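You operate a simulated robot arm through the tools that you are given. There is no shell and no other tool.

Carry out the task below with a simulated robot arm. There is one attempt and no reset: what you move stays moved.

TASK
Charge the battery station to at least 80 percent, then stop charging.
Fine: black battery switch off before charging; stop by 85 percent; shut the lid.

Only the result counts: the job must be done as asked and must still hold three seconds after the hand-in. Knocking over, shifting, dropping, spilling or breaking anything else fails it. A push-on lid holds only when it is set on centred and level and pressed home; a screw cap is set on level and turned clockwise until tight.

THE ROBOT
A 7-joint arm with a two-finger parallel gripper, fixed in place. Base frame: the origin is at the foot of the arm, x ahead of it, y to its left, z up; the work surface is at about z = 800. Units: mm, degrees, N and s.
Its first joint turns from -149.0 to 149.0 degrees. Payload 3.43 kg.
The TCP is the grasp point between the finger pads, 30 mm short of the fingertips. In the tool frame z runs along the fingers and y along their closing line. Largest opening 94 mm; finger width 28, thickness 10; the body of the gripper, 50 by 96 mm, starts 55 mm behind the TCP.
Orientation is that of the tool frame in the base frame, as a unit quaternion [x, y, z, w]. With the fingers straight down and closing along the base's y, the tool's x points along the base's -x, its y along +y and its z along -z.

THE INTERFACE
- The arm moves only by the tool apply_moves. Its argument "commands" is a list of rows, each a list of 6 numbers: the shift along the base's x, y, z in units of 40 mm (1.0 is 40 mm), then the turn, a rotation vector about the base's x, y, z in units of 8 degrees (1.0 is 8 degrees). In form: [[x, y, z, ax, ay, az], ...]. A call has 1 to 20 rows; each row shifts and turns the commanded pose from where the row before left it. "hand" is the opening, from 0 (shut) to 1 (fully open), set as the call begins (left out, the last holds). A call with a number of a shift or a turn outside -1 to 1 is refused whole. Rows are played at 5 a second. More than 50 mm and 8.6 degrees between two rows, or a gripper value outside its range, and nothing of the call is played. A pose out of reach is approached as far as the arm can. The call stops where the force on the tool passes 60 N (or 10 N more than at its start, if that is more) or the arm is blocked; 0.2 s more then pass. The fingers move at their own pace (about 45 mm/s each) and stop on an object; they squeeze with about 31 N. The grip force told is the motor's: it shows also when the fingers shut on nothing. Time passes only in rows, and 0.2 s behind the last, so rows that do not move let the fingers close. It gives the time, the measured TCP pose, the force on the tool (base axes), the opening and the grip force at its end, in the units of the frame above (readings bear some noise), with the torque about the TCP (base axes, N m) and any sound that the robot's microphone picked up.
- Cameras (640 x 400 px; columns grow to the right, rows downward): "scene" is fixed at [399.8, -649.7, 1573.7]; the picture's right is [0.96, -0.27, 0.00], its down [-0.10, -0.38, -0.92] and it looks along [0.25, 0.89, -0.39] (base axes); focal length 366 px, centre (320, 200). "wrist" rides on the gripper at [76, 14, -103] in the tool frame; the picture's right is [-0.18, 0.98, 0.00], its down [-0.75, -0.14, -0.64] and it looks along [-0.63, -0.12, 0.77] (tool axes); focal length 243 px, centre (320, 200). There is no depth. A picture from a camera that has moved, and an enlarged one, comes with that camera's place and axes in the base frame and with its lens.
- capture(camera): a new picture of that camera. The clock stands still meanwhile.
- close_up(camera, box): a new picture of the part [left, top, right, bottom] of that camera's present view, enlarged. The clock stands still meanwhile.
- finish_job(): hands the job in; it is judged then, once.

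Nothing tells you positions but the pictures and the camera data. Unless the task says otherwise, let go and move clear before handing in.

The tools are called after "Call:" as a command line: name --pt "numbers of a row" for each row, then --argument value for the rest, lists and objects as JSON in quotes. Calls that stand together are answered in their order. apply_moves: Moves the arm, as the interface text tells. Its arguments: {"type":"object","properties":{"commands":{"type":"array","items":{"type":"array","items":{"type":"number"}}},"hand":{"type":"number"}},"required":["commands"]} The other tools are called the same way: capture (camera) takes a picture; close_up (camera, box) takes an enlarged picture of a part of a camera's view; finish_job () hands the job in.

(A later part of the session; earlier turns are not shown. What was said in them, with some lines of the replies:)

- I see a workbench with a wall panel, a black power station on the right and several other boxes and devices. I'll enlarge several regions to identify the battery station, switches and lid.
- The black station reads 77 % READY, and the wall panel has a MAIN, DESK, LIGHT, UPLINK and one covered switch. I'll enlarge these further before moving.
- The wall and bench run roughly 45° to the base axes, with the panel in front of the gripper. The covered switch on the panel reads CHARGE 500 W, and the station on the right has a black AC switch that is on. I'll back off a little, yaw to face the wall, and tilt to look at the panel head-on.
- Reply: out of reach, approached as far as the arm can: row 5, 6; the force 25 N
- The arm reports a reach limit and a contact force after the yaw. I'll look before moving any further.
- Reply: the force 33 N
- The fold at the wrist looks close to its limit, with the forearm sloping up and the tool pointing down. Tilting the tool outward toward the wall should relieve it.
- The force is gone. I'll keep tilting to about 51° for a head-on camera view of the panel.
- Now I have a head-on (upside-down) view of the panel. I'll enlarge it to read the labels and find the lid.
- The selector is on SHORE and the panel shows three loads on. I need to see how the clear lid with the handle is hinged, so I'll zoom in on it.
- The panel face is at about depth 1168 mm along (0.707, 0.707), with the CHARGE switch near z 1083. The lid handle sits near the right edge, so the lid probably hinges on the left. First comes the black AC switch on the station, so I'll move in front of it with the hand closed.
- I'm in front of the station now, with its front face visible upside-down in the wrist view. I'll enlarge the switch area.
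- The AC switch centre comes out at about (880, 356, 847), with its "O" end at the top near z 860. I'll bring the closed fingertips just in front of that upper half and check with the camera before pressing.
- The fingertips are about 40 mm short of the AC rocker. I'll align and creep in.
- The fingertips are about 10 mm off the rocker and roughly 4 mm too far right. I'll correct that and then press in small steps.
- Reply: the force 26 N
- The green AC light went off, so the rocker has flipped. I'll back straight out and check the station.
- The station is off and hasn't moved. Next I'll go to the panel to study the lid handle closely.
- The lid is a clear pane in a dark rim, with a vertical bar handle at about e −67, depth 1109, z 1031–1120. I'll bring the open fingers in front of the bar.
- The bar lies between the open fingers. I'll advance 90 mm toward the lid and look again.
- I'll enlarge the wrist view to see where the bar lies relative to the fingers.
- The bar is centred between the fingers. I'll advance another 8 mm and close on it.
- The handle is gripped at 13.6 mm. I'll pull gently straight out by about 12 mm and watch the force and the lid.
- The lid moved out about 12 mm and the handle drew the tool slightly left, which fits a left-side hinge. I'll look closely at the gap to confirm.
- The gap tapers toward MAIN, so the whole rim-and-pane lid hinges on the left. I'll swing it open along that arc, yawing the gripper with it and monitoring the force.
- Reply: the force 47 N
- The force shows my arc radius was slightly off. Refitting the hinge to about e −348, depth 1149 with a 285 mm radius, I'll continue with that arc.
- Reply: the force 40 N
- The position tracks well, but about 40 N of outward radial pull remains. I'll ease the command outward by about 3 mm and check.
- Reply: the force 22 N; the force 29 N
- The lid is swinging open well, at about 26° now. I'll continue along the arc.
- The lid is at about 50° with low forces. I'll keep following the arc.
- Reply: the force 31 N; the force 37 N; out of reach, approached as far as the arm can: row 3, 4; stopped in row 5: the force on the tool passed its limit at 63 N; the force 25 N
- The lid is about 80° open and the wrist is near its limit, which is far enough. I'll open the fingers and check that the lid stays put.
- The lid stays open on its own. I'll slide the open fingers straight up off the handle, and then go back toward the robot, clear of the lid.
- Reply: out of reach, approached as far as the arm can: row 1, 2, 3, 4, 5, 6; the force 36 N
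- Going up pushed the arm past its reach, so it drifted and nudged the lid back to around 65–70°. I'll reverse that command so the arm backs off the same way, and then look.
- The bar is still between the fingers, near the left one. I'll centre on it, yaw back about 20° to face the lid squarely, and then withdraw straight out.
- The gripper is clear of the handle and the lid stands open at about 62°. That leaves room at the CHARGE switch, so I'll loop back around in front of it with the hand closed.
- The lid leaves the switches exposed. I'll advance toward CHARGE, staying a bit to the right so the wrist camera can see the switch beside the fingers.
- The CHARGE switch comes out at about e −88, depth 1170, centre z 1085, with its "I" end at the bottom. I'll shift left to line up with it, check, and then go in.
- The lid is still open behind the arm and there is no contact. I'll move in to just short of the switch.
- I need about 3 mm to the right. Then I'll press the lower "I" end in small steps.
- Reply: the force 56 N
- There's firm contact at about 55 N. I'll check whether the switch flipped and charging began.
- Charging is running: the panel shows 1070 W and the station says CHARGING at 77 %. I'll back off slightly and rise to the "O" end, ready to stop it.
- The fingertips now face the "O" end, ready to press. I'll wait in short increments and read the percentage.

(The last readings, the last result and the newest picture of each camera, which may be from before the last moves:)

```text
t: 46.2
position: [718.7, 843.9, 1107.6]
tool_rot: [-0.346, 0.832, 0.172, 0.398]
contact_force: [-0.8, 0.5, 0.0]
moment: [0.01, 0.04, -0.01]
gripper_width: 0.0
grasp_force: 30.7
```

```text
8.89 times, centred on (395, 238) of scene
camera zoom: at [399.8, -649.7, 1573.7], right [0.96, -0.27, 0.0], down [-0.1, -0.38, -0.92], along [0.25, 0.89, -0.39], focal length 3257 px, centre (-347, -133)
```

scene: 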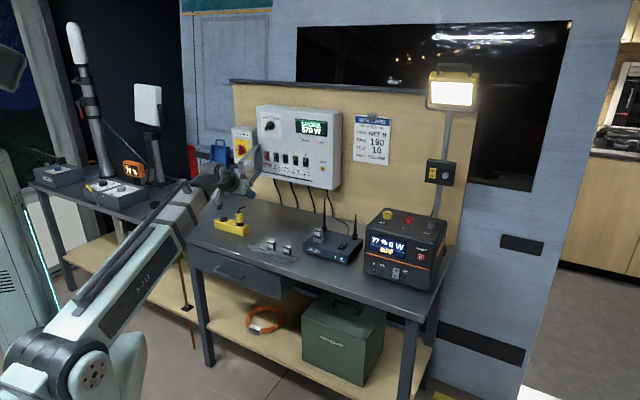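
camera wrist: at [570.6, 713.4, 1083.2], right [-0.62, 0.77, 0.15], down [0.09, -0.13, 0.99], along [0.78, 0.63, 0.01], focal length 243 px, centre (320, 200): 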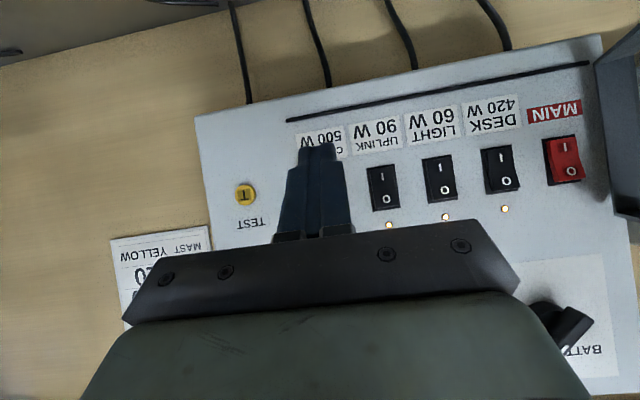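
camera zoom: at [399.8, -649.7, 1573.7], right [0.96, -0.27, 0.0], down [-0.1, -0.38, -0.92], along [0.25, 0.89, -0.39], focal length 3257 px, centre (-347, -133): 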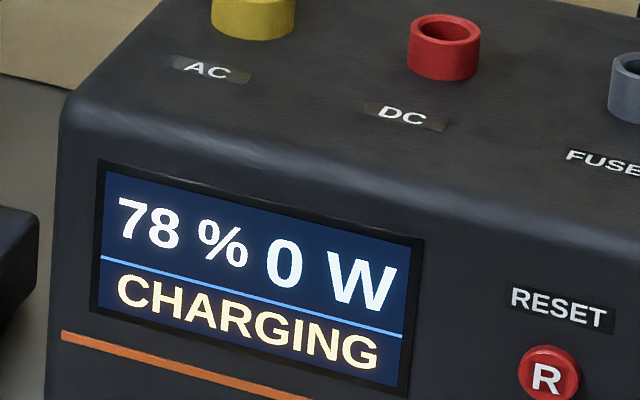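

The reading is 78 % and rising. I'll wait in short steps.

Call:
apply_moves --pt "0 0 0 0 0 0" --pt "0 0 0 0 0 0" --pt "0 0 0 0 0 0" --pt "0 0 0 0 0 0" --pt "0 0 0 0 0 0"

Call:
close_up --camera "scene" --box '[365, 215, 425, 260]'

```text
t: 47.4
position: [717.6, 843.7, 1107.5]
tool_rot: [-0.347, 0.831, 0.173, 0.398]
contact_force: [0.2, -0.3, 0.5]
moment: [0.0, 0.04, -0.01]
gripper_width: 0.0
grasp_force: 31.0
```

```text
8.89 times, centred on (395, 238) of scene
camera zoom: at [399.8, -649.7, 1573.7], right [0.96, -0.27, 0.0], down [-0.1, -0.38, -0.92], along [0.25, 0.89, -0.39], focal length 3257 px, centre (-347, -133)
```

zoom: 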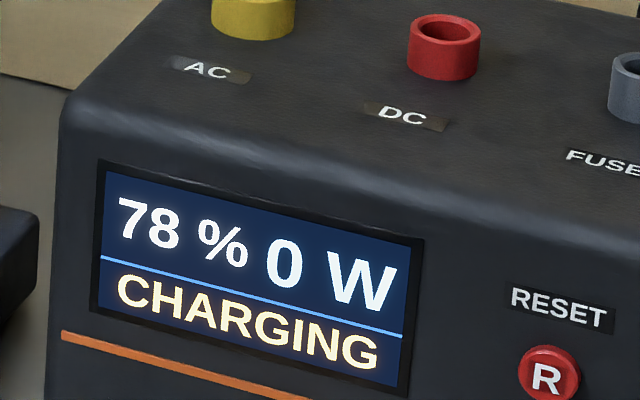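

Call:
apply_moves --pt "0 0 0 0 0 0" --pt "0 0 0 0 0 0" --pt "0 0 0 0 0 0" --pt "0 0 0 0 0 0" --pt "0 0 0 0 0 0"

Call:
close_up --camera "scene" --box '[365, 215, 425, 260]'

```text
t: 48.6
position: [717.3, 843.2, 1107.9]
tool_rot: [-0.347, 0.832, 0.172, 0.398]
contact_force: [-0.8, -0.5, 0.3]
moment: [-0.01, -0.01, 0.01]
gripper_width: 0.2
grasp_force: 31.2
```

```text
8.89 times, centred on (395, 238) of scene
camera zoom: at [399.8, -649.7, 1573.7], right [0.96, -0.27, 0.0], down [-0.1, -0.38, -0.92], along [0.25, 0.89, -0.39], focal length 3257 px, centre (-347, -133)
```

zoom: 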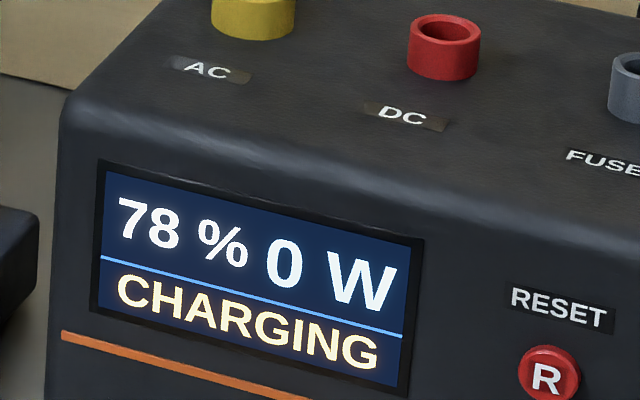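

Call:
apply_moves --pt "0 0 0 0 0 0" --pt "0 0 0 0 0 0" --pt "0 0 0 0 0 0" --pt "0 0 0 0 0 0" --pt "0 0 0 0 0 0" --pt "0 0 0 0 0 0" --pt "0 0 0 0 0 0" --pt "0 0 0 0 0 0"

Call:
close_up --camera "scene" --box '[365, 215, 425, 260]'

```text
t: 50.4
position: [717.3, 842.5, 1106.2]
tool_rot: [-0.346, 0.832, 0.173, 0.398]
contact_force: [0.6, 0.0, 0.8]
moment: [0.02, -0.01, -0.03]
gripper_width: 0.3
grasp_force: 30.5
```

```text
8.89 times, centred on (395, 238) of scene
camera zoom: at [399.8, -649.7, 1573.7], right [0.96, -0.27, 0.0], down [-0.1, -0.38, -0.92], along [0.25, 0.89, -0.39], focal length 3257 px, centre (-347, -133)
```

zoom: 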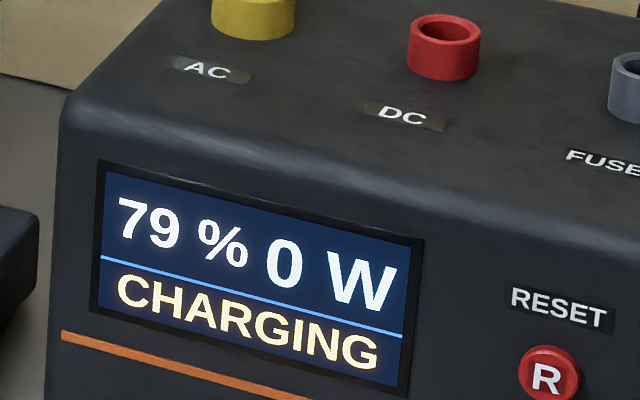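

It reads 79 %, rising about 1 % every 4 s. I'll aim to stop at 81 % so that 80 is safely passed.

Call:
apply_moves --pt "0 0 0 0 0 0" --pt "0 0 0 0 0 0" --pt "0 0 0 0 0 0" --pt "0 0 0 0 0 0" --pt "0 0 0 0 0 0" --pt "0 0 0 0 0 0" --pt "0 0 0 0 0 0" --pt "0 0 0 0 0 0" --pt "0 0 0 0 0 0" --pt "0 0 0 0 0 0" --pt "0 0 0 0 0 0" --pt "0 0 0 0 0 0" --pt "0 0 0 0 0 0" --pt "0 0 0 0 0 0" --pt "0 0 0 0 0 0" --pt "0 0 0 0 0 0" --pt "0 0 0 0 0 0" --pt "0 0 0 0 0 0"

Call:
close_up --camera "scene" --box '[365, 215, 425, 260]'

```text
t: 54.2
position: [717.4, 842.8, 1106.8]
tool_rot: [-0.347, 0.832, 0.173, 0.397]
contact_force: [0.0, 1.2, 0.0]
moment: [0.0, -0.02, -0.03]
gripper_width: 0.0
grasp_force: 30.7
```

```text
8.89 times, centred on (395, 238) of scene
camera zoom: at [399.8, -649.7, 1573.7], right [0.96, -0.27, 0.0], down [-0.1, -0.38, -0.92], along [0.25, 0.89, -0.39], focal length 3257 px, centre (-347, -133)
```

zoom: 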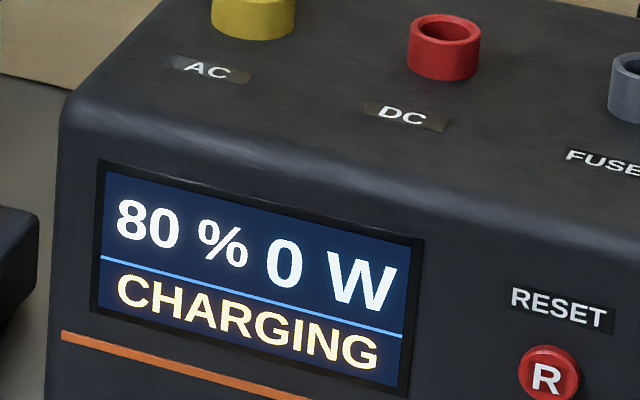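

Call:
apply_moves --pt "0 0 0 0 0 0" --pt "0 0 0 0 0 0" --pt "0 0 0 0 0 0" --pt "0 0 0 0 0 0" --pt "0 0 0 0 0 0" --pt "0 0 0 0 0 0" --pt "0 0 0 0 0 0" --pt "0 0 0 0 0 0" --pt "0 0 0 0 0 0" --pt "0 0 0 0 0 0" --pt "0 0 0 0 0 0" --pt "0 0 0 0 0 0" --pt "0 0 0 0 0 0" --pt "0 0 0 0 0 0"

Call:
close_up --camera "scene" --box '[365, 215, 425, 260]'

```text
t: 57.2
position: [717.6, 842.8, 1106.9]
tool_rot: [-0.347, 0.831, 0.173, 0.398]
contact_force: [-0.7, -0.7, -0.3]
moment: [-0.06, 0.01, 0.01]
gripper_width: 0.2
grasp_force: 31.2
```

```text
8.89 times, centred on (395, 238) of scene
camera zoom: at [399.8, -649.7, 1573.7], right [0.96, -0.27, 0.0], down [-0.1, -0.38, -0.92], along [0.25, 0.89, -0.39], focal length 3257 px, centre (-347, -133)
```

zoom: 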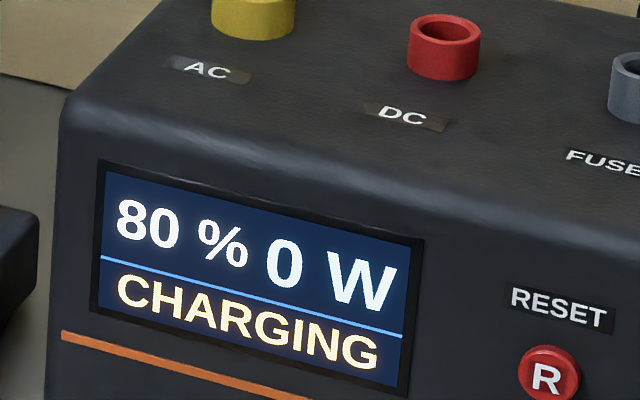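

Call:
apply_moves --pt "0 0 0 0 0 0" --pt "0 0 0 0 0 0" --pt "0 0 0 0 0 0" --pt "0 0 0 0 0 0" --pt "0 0 0 0 0 0" --pt "0 0 0 0 0 0"

Call:
close_up --camera "scene" --box '[365, 215, 425, 260]'

```text
t: 58.6
position: [718.1, 843.4, 1107.0]
tool_rot: [-0.348, 0.831, 0.173, 0.398]
contact_force: [-0.1, 0.2, -0.2]
moment: [0.0, -0.01, -0.01]
gripper_width: 0.0
grasp_force: 30.9
```

```text
8.89 times, centred on (395, 238) of scene
camera zoom: at [399.8, -649.7, 1573.7], right [0.96, -0.27, 0.0], down [-0.1, -0.38, -0.92], along [0.25, 0.89, -0.39], focal length 3257 px, centre (-347, -133)
```

zoom: 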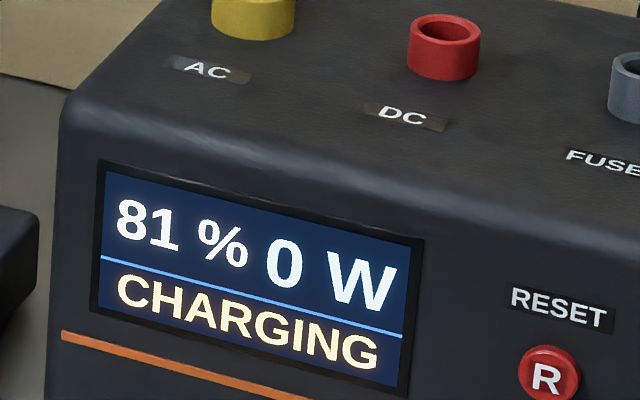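

It shows 81 %. Pressing the "O" end now.

Call:
apply_moves --pt "0.1 0.1 0 0 0 0" --pt "0.1 0.1 0 0 0 0" --pt "0.07 0.07 0 0 0 0" --pt "0.05 0.05 0 0 0 0"

Call:
close_up --camera "scene" --box '[365, 215, 425, 260]'

Call:
close_up --camera "scene" --box '[240, 95, 350, 195]'

```text
t: 59.6
position: [728.3, 853.5, 1106.9]
tool_rot: [-0.347, 0.832, 0.172, 0.397]
contact_force: [-26.6, -25.0, 2.0]
moment: [-0.23, 0.07, 0.03]
gripper_width: 0.0
grasp_force: 30.6
```

```text
8.89 times, centred on (395, 238) of scene
camera zoom: at [399.8, -649.7, 1573.7], right [0.96, -0.27, 0.0], down [-0.1, -0.38, -0.92], along [0.25, 0.89, -0.39], focal length 3257 px, centre (-347, -133)
```

zoom: 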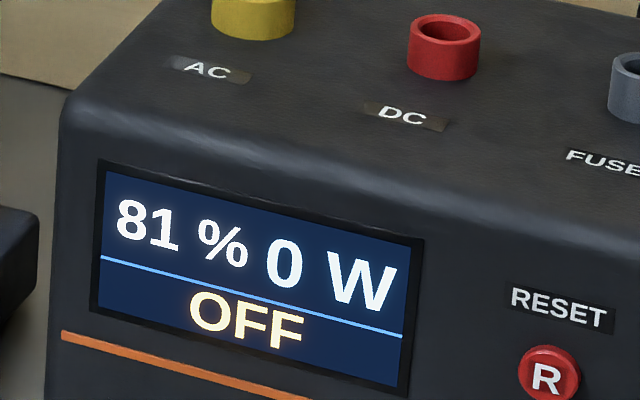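

```text
4.00 times, centred on (295, 145) of scene
camera zoom: at [399.8, -649.7, 1573.7], right [0.96, -0.27, 0.0], down [-0.1, -0.38, -0.92], along [0.25, 0.89, -0.39], focal length 1466 px, centre (420, 420)
```

zoom: 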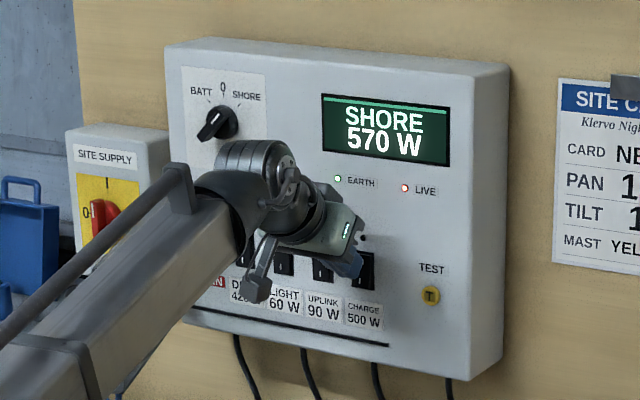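

Charging has stopped at 81 %, and the panel is back to 570 W. I'll back straight out before closing the lid.

Call:
apply_moves --pt "-0.5 -0.5 0 0 0 0" --pt "-0.69 -0.69 0 0 0 0" --pt "-0.65 -0.72 0 0 0 0" --pt "-0.65 -0.75 0 0 0 0" --pt "-0.65 -0.75 0 0 0 0" --pt "-0.65 -0.75 0 0 0 0" --pt "-0.65 -0.75 0 0 0 0" --pt "-0.65 -0.75 0 0 0 0" --pt "-0.65 -0.75 0 0 0 0" --pt "0 0 0 0 0 0"

Call:
close_up --camera "scene" --box '[180, 90, 350, 206]'

Call:
capture --camera "wrist"

Call:
close_up --camera "scene" --box '[350, 190, 460, 300]'

```text
t: 61.8
position: [503.7, 599.6, 1107.8]
tool_rot: [-0.347, 0.831, 0.173, 0.399]
contact_force: [0.4, -0.5, -0.2]
moment: [0.01, -0.01, 0.02]
gripper_width: 0.1
grasp_force: 30.6
```

```text
3.45 times, centred on (265, 148) of scene
camera zoom: at [399.8, -649.7, 1573.7], right [0.96, -0.27, 0.0], down [-0.1, -0.38, -0.92], along [0.25, 0.89, -0.39], focal length 1264 px, centre (510, 379)
```

zoom: 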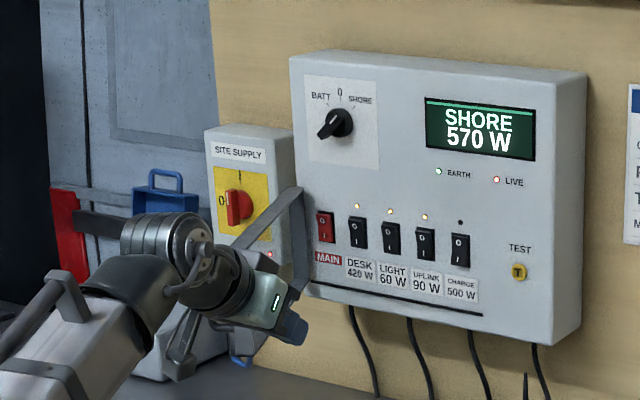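

```text
taken
camera wrist: at [403.1, 518.5, 1111.7], right [-0.62, 0.77, 0.15], down [0.09, -0.13, 0.99], along [0.78, 0.63, 0.01], focal length 243 px, centre (320, 200)
```

wrist: 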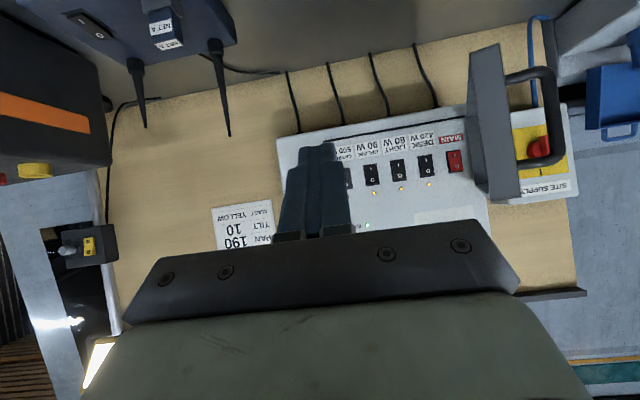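

```text
3.64 times, centred on (405, 245) of scene
camera zoom: at [399.8, -649.7, 1573.7], right [0.96, -0.27, 0.0], down [-0.1, -0.38, -0.92], along [0.25, 0.89, -0.39], focal length 1333 px, centre (11, 36)
```

zoom: 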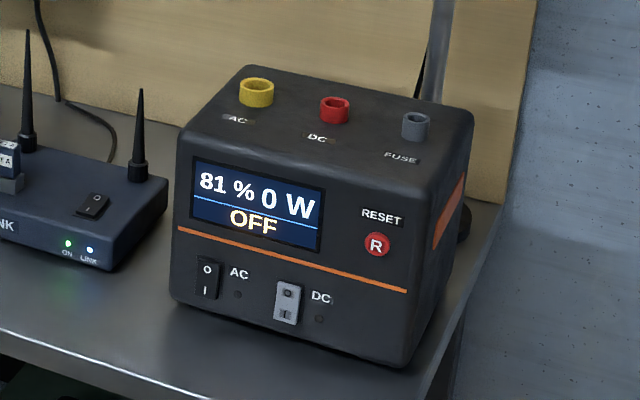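

The station holds 81 % OFF and nothing has shifted. The lid stands at about 64°. I'll go around to its front (left) side with closed fingers to push it shut.

Call:
apply_moves --pt "-0.852 0.548 -0.057 0 0 -0.775" --pt "-0.852 0.548 -0.057 0 0 -0.775" --pt "-0.852 0.548 -0.057 0 0 -0.775" --pt "-0.852 0.548 -0.057 0 0 -0.775" --pt "-0.852 0.548 -0.057 0 0 -0.775" --pt "-0.852 0.548 -0.057 0 0 -0.775" --pt "-0.852 0.548 -0.057 0 0 -0.775" --pt "0.825 0.825 0 0 0 0" --pt "0.825 0.825 0 0 0 0" --pt "0.825 0.825 0 0 0 0" --pt "0 0 0 0 0 0"

Call:
capture --camera "wrist"

Call:
close_up --camera "scene" --box '[180, 90, 350, 206]'

```text
t: 64.2
position: [360.2, 851.3, 1092.2]
tool_rot: [-0.015, 0.901, 0.013, 0.434]
contact_force: [0.3, 0.0, -0.6]
moment: [-0.02, 0.05, -0.01]
gripper_width: 0.0
grasp_force: 31.4
```

```text
taken
camera wrist: at [232.5, 860.2, 1095.8], right [0.08, 0.98, 0.15], down [-0.03, -0.15, 0.99], along [1.0, -0.08, 0.01], focal length 243 px, centre (320, 200)
```

wrist: 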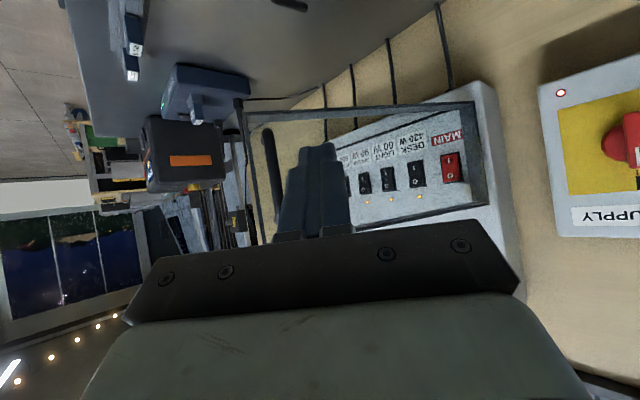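

```text
3.45 times, centred on (265, 148) of scene
camera zoom: at [399.8, -649.7, 1573.7], right [0.96, -0.27, 0.0], down [-0.1, -0.38, -0.92], along [0.25, 0.89, -0.39], focal length 1264 px, centre (510, 379)
```

zoom: 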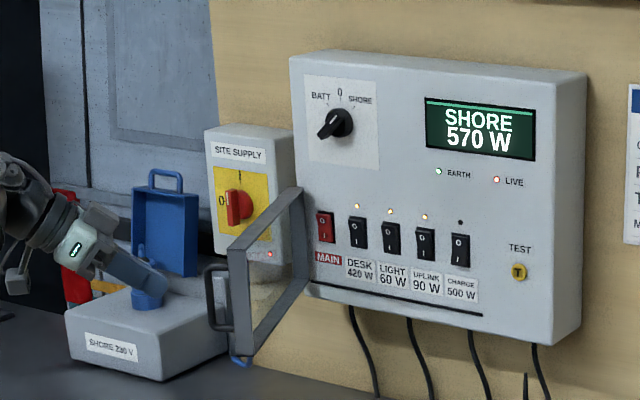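

The fingers are aimed at the pane between the handle and the hinge. I'll move up to just short of the pane and then push gently.

Call:
apply_moves --pt "0.95 0.37 0 0 0 0" --pt "0.95 0.37 0 0 0 0" --pt "0.3 0 0 0 0 0" --pt "0.3 0 0 0 0 0"

Call:
capture --camera "wrist"

Call:
close_up --camera "scene" --box '[180, 90, 350, 206]'

```text
t: 65.2
position: [463.0, 880.5, 1093.3]
tool_rot: [-0.015, 0.901, 0.013, 0.434]
contact_force: [0.1, 0.3, -0.1]
moment: [0.04, -0.01, 0.02]
gripper_width: 0.0
grasp_force: 31.1
```

```text
taken
camera wrist: at [334.0, 890.2, 1097.3], right [0.08, 0.98, 0.15], down [-0.03, -0.15, 0.99], along [1.0, -0.08, 0.01], focal length 243 px, centre (320, 200)
```

wrist: 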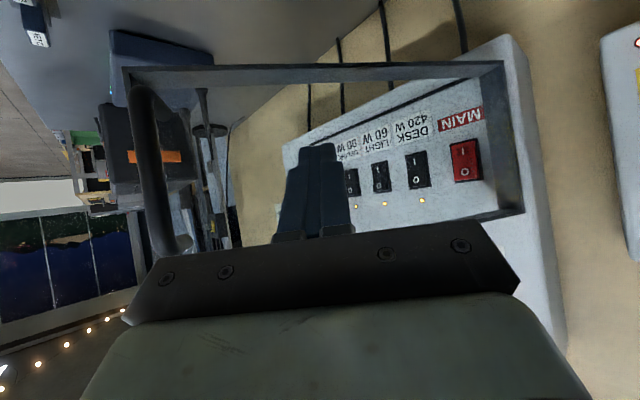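

```text
3.45 times, centred on (265, 148) of scene
camera zoom: at [399.8, -649.7, 1573.7], right [0.96, -0.27, 0.0], down [-0.1, -0.38, -0.92], along [0.25, 0.89, -0.39], focal length 1264 px, centre (510, 379)
```

zoom: 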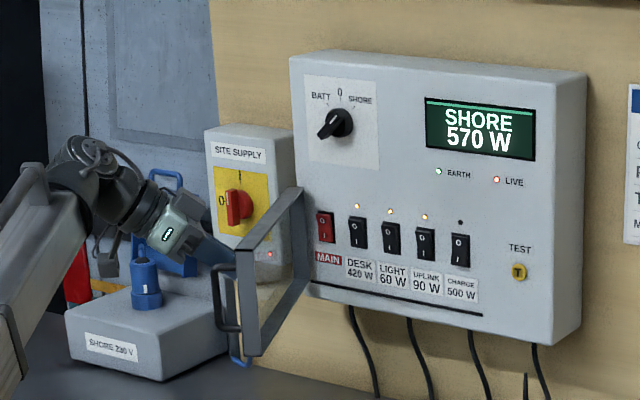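

The lid has started to move under the fingers. I'll follow its arc to push it toward closed.

Call:
apply_moves --pt "0.33 -0.069 0 0 0 0.25" --pt "0.33 -0.069 0 0 0 0.25" --pt "0.33 -0.069 0 0 0 0.26" --pt "0.33 -0.069 0 0 0 0.26" --pt "0.276 -0.037 0 0 0 0.29" --pt "0.276 -0.037 0 0 0 0.29" --pt "0.276 -0.037 0 0 0 0.29"

Call:
close_up --camera "scene" --box '[180, 90, 350, 206]'

Call:
capture --camera "wrist"

```text
t: 66.8
position: [549.9, 868.6, 1091.6]
tool_rot: [-0.133, 0.891, 0.07, 0.429]
contact_force: [0.3, 0.5, -0.4]
moment: [0.0, -0.01, -0.01]
gripper_width: 0.0
grasp_force: 31.7
```

```text
3.45 times, centred on (265, 148) of scene
camera zoom: at [399.8, -649.7, 1573.7], right [0.96, -0.27, 0.0], down [-0.1, -0.38, -0.92], along [0.25, 0.89, -0.39], focal length 1264 px, centre (510, 379)
```

zoom: 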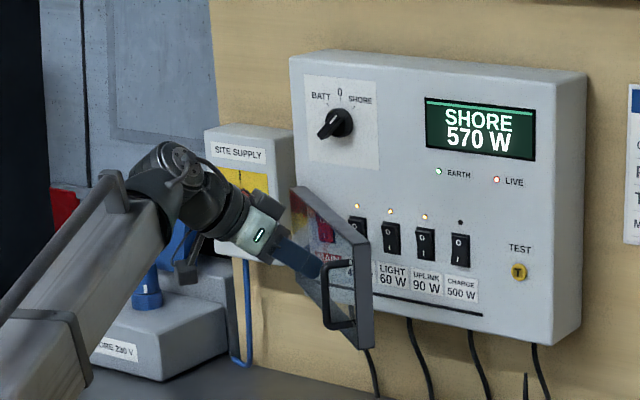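

```text
taken
camera wrist: at [423.3, 842.7, 1096.5], right [-0.18, 0.97, 0.15], down [0.01, -0.15, 0.99], along [0.98, 0.18, 0.01], focal length 243 px, centre (320, 200)
```

wrist: 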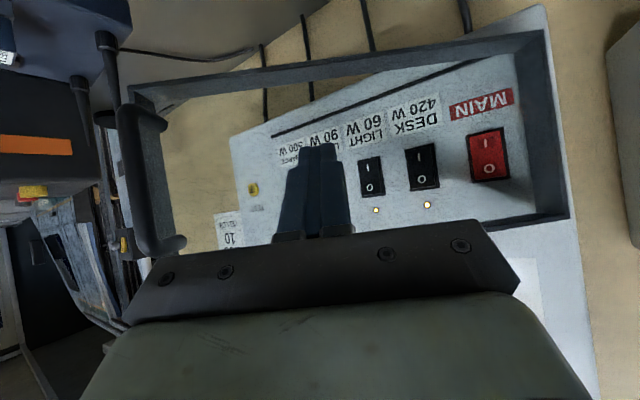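

The lid is down to about 40° with hardly any resistance. Continuing.

Call:
apply_moves --pt "0.277 0.011 0 0 0 0.29" --pt "0.277 0.011 0 0 0 0.29" --pt "0.277 0.011 0 0 0 0.29" --pt "0.268 0.058 0 0 0 0.29" --pt "0.268 0.058 0 0 0 0.29" --pt "0.268 0.058 0 0 0 0.29"

Call:
close_up --camera "scene" --box '[180, 90, 350, 206]'

Call:
capture --camera "wrist"

```text
t: 68.2
position: [615.2, 873.6, 1092.0]
tool_rot: [-0.24, 0.868, 0.122, 0.418]
contact_force: [0.1, -0.3, -0.6]
moment: [-0.04, 0.0, 0.0]
gripper_width: 0.1
grasp_force: 31.3
```

```text
3.45 times, centred on (265, 148) of scene
camera zoom: at [399.8, -649.7, 1573.7], right [0.96, -0.27, 0.0], down [-0.1, -0.38, -0.92], along [0.25, 0.89, -0.39], focal length 1264 px, centre (510, 379)
```

zoom: 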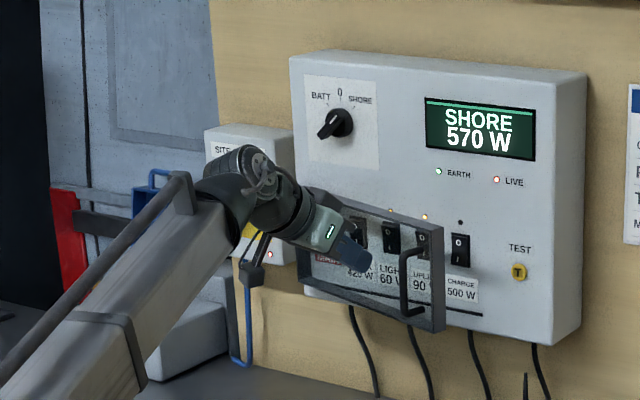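

```text
taken
camera wrist: at [497.5, 819.3, 1095.6], right [-0.41, 0.9, 0.15], down [0.05, -0.15, 0.99], along [0.91, 0.41, 0.01], focal length 243 px, centre (320, 200)
```

wrist: 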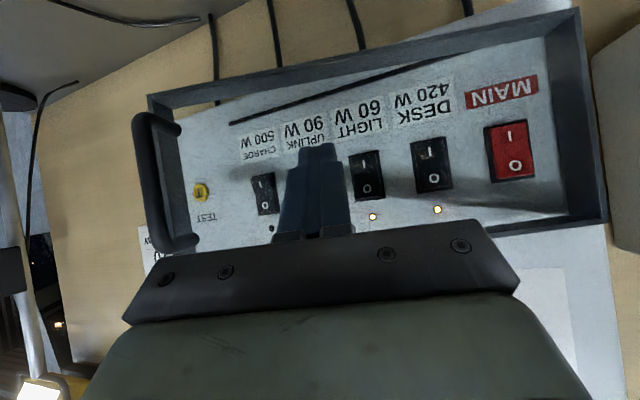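

The lid is at about 20°. I'll go slower for the rest.

Call:
apply_moves --pt "0.254 0.103 0 0 0 0.29" --pt "0.254 0.103 0 0 0 0.29" --pt "0.254 0.103 0 0 0 0.29" --pt "0.173 0.108 0 0 0 0.22" --pt "0.173 0.108 0 0 0 0.22"

Call:
close_up --camera "scene" --box '[220, 110, 350, 200]'

Call:
capture --camera "wrist"

```text
t: 69.4
position: [656.9, 894.4, 1092.7]
tool_rot: [-0.318, 0.843, 0.159, 0.403]
contact_force: [-1.1, 0.6, 0.3]
moment: [-0.02, 0.02, 0.0]
gripper_width: 0.0
grasp_force: 30.4
```

```text
4.44 times, centred on (285, 155) of scene
camera zoom: at [399.8, -649.7, 1573.7], right [0.96, -0.27, 0.0], down [-0.1, -0.38, -0.92], along [0.25, 0.89, -0.39], focal length 1629 px, centre (476, 400)
```

zoom: 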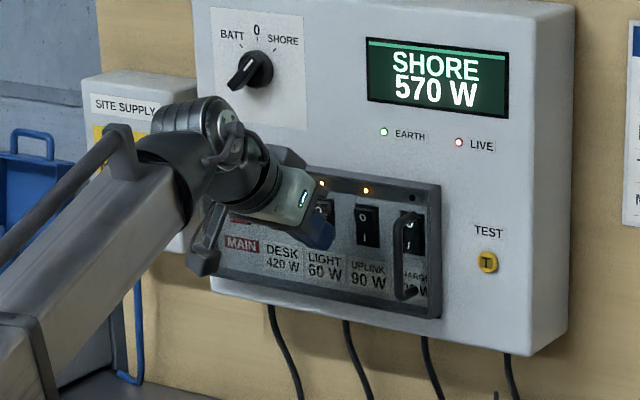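

```text
taken
camera wrist: at [551.9, 820.7, 1096.7], right [-0.57, 0.81, 0.16], down [0.08, -0.14, 0.99], along [0.82, 0.57, 0.01], focal length 243 px, centre (320, 200)
```

wrist: 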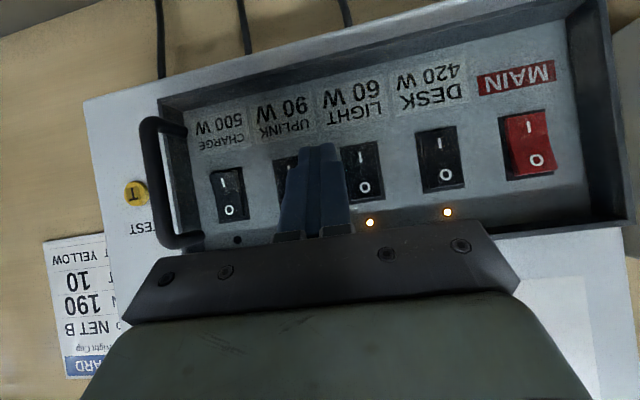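

Call:
apply_moves --pt "0.11 0.08 0 0 0 0.2" --pt "0.11 0.08 0 0 0 0.2" --pt "0.08 0.07 0 0 0 0" --pt "0 0 0 0 0 0"

Call:
close_up --camera "scene" --box '[260, 140, 330, 190]'

Call:
capture --camera "wrist"

```text
t: 70.0
position: [658.4, 894.8, 1093.0]
tool_rot: [-0.343, 0.835, 0.169, 0.396]
contact_force: [-15.8, -16.5, 9.4]
moment: [0.07, -0.07, 0.04]
gripper_width: 0.0
grasp_force: 31.4
stopped in row 3: the force on the tool passed its limit at 66 N (the readings are from after the stop); the commanded pose is now the measured one
```

```text
8.00 times, centred on (295, 165) of scene
camera zoom: at [399.8, -649.7, 1573.7], right [0.96, -0.27, 0.0], down [-0.1, -0.38, -0.92], along [0.25, 0.89, -0.39], focal length 2932 px, centre (520, 480)
```

zoom: 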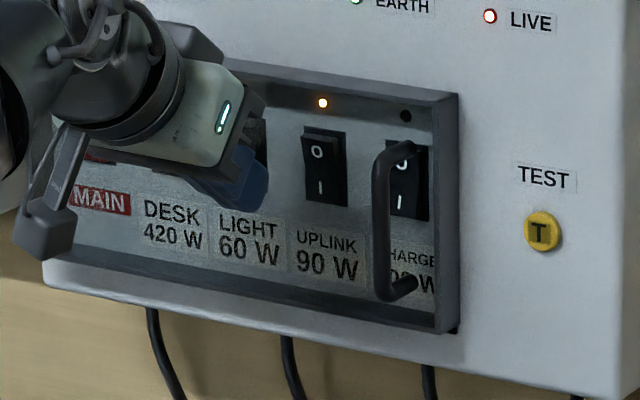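

```text
taken
camera wrist: at [558.4, 815.1, 1097.0], right [-0.61, 0.78, 0.15], down [0.09, -0.12, 0.99], along [0.79, 0.62, 0.01], focal length 243 px, centre (320, 200)
```

wrist: 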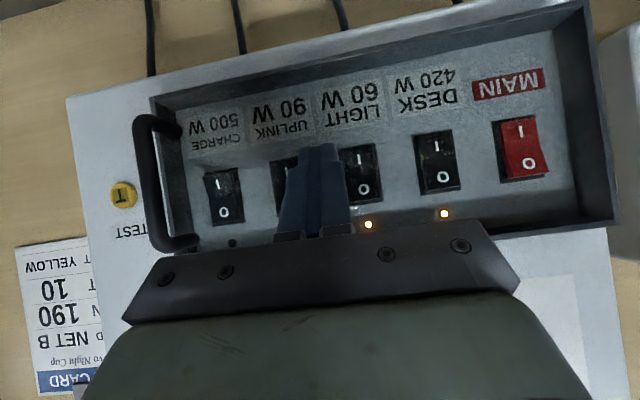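

The push met firm resistance with the lid apparently home. To be sure, I'll back off and press once more nearer the handle side.

Call:
apply_moves --pt "-0.3 -0.3 0 0 0 0" --pt "0.5 -0.5 -0.1 0 0 0" --pt "0.5 -0.5 -0.1 0 0 0" --pt "0.2 0.2 0 0 0 0" --pt "0 0 0 0 0 0"

Call:
close_up --camera "wrist" --box '[120, 60, 440, 260]'

Call:
close_up --camera "scene" --box '[256, 140, 336, 190]'

```text
t: 71.2
position: [697.3, 851.7, 1083.7]
tool_rot: [-0.342, 0.835, 0.168, 0.396]
contact_force: [-0.3, -0.2, -1.0]
moment: [-0.01, 0.01, 0.0]
gripper_width: 0.1
grasp_force: 30.7
```

```text
2.00 times, centred on (280, 160) of wrist
camera zoom: at [596.9, 772.4, 1088.8], right [-0.61, 0.78, 0.15], down [0.09, -0.12, 0.99], along [0.79, 0.62, 0.01], focal length 485 px, centre (400, 280)
```

zoom: 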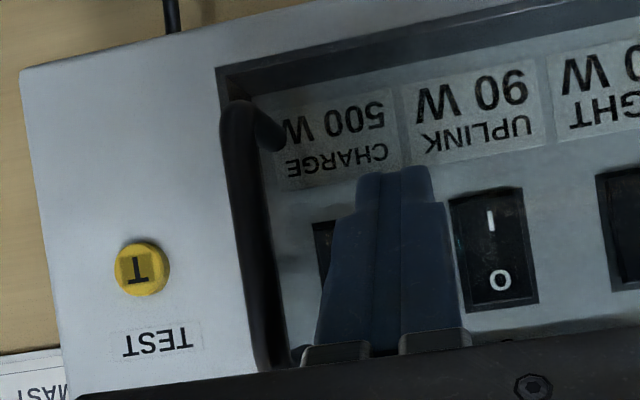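

```text
8.00 times, centred on (296, 165) of scene
camera zoom: at [399.8, -649.7, 1573.7], right [0.96, -0.27, 0.0], down [-0.1, -0.38, -0.92], along [0.25, 0.89, -0.39], focal length 2932 px, centre (512, 480)
```

zoom: 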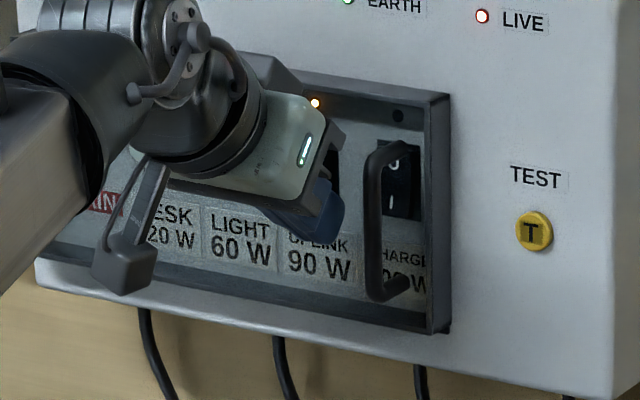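

Call:
apply_moves --pt "0.05 0.05 0 0 0 0" --pt "0.05 0.05 0 0 0 0" --pt "0.04 0.04 0 0 0 0" --pt "0 0 0 0 0 0"

```text
t: 72.2
position: [700.5, 855.7, 1082.7]
tool_rot: [-0.343, 0.836, 0.168, 0.394]
contact_force: [-28.7, -30.0, 0.7]
moment: [-0.28, 0.16, 0.0]
gripper_width: 0.0
grasp_force: 31.2
```

The lid is home, with 41 N of solid resistance near the handle. I'll retreat straight back and clear, then verify everything.

Call:
apply_moves --pt "-0.3 -0.3 0 0 0 0" --pt "-0.6 -0.6 0 0 0 0" --pt "-0.65 -0.65 0 0 0 0" --pt "-0.65 -0.65 0.1 0 0 0" --pt "-0.65 -0.65 0.1 0 0 0" --pt "-0.65 -0.65 0.1 0 0 0" --pt "-0.65 -0.65 0.1 0 0 0" --pt "-0.65 -0.65 0 0 0 0" --pt "0 0 0 0 0 0"

Call:
close_up --camera "scene" --box '[256, 140, 336, 190]'

Call:
capture --camera "wrist"

Call:
capture --camera "scene"

Call:
close_up --camera "scene" --box '[350, 190, 460, 300]'

```text
t: 74.2
position: [512.3, 669.8, 1097.2]
tool_rot: [-0.342, 0.836, 0.168, 0.395]
contact_force: [-0.7, 0.5, 0.0]
moment: [-0.02, -0.01, -0.01]
gripper_width: 0.0
grasp_force: 31.0
```

```text
8.00 times, centred on (296, 165) of scene
camera zoom: at [399.8, -649.7, 1573.7], right [0.96, -0.27, 0.0], down [-0.1, -0.38, -0.92], along [0.25, 0.89, -0.39], focal length 2932 px, centre (512, 480)
```

zoom: 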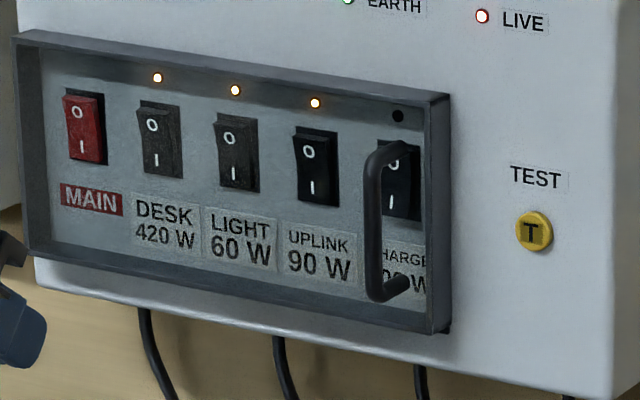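

```text
taken
camera wrist: at [410.6, 590.0, 1102.6], right [-0.61, 0.78, 0.15], down [0.09, -0.12, 0.99], along [0.79, 0.62, 0.01], focal length 243 px, centre (320, 200)
```

wrist: 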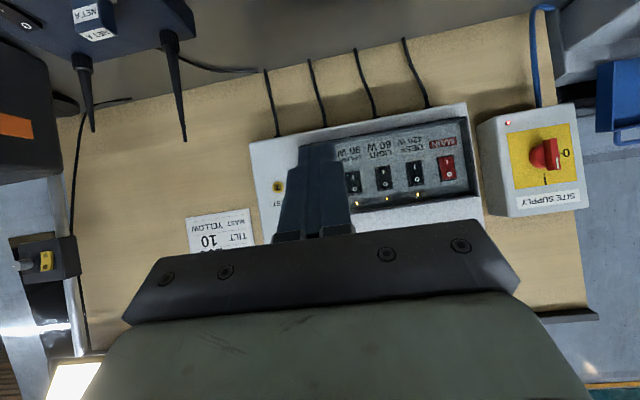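

```text
taken
```

scene: 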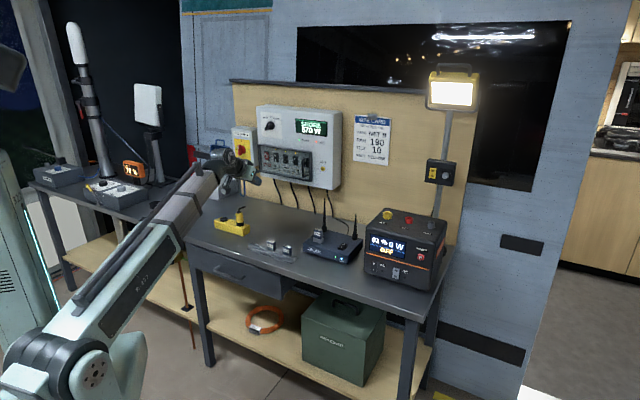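

```text
3.64 times, centred on (405, 245) of scene
camera zoom: at [399.8, -649.7, 1573.7], right [0.96, -0.27, 0.0], down [-0.1, -0.38, -0.92], along [0.25, 0.89, -0.39], focal length 1333 px, centre (11, 36)
```

zoom: 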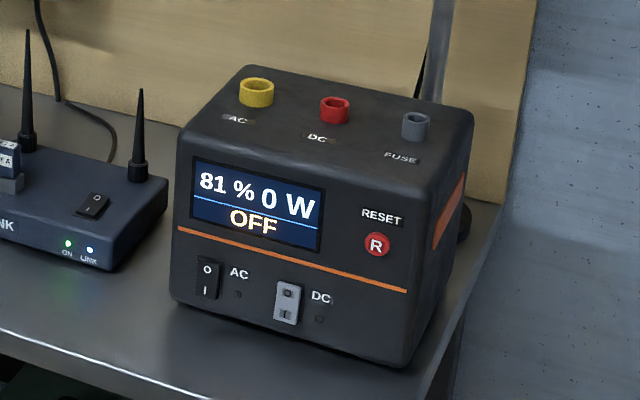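

The lid looks exactly as it did at the start, shut flush. The CHARGE light is off, the panel reads 570 W, and the station shows 81 % OFF with its black switch off. Nothing else has moved and the arm is clear, so I'm handing in.

Call:
finish_job

```text
The job is handed in.
```

The battery station is charged to 81 percent and charging is stopped. I handed the job in; no verdict came back.

- **Black battery switch:** I turned the station's black AC switch off before charging, and it is still off. The station display reads OFF.
- **Charging:** I switched the wall panel's CHARGE switch on at 77 percent and off as soon as the display showed 81. The panel went from 1070 W back to 570 W.
- **Lid:** The clear lid over the panel switches is shut, and in the camera view it sits exactly as it did at the start.

While I was letting go of the lid, the arm reached its limit and nudged it from about 80° to about 62° open. The lid was not damaged and closed normally afterwards. In the last pictures nothing else had moved, and the arm is clear of everything.
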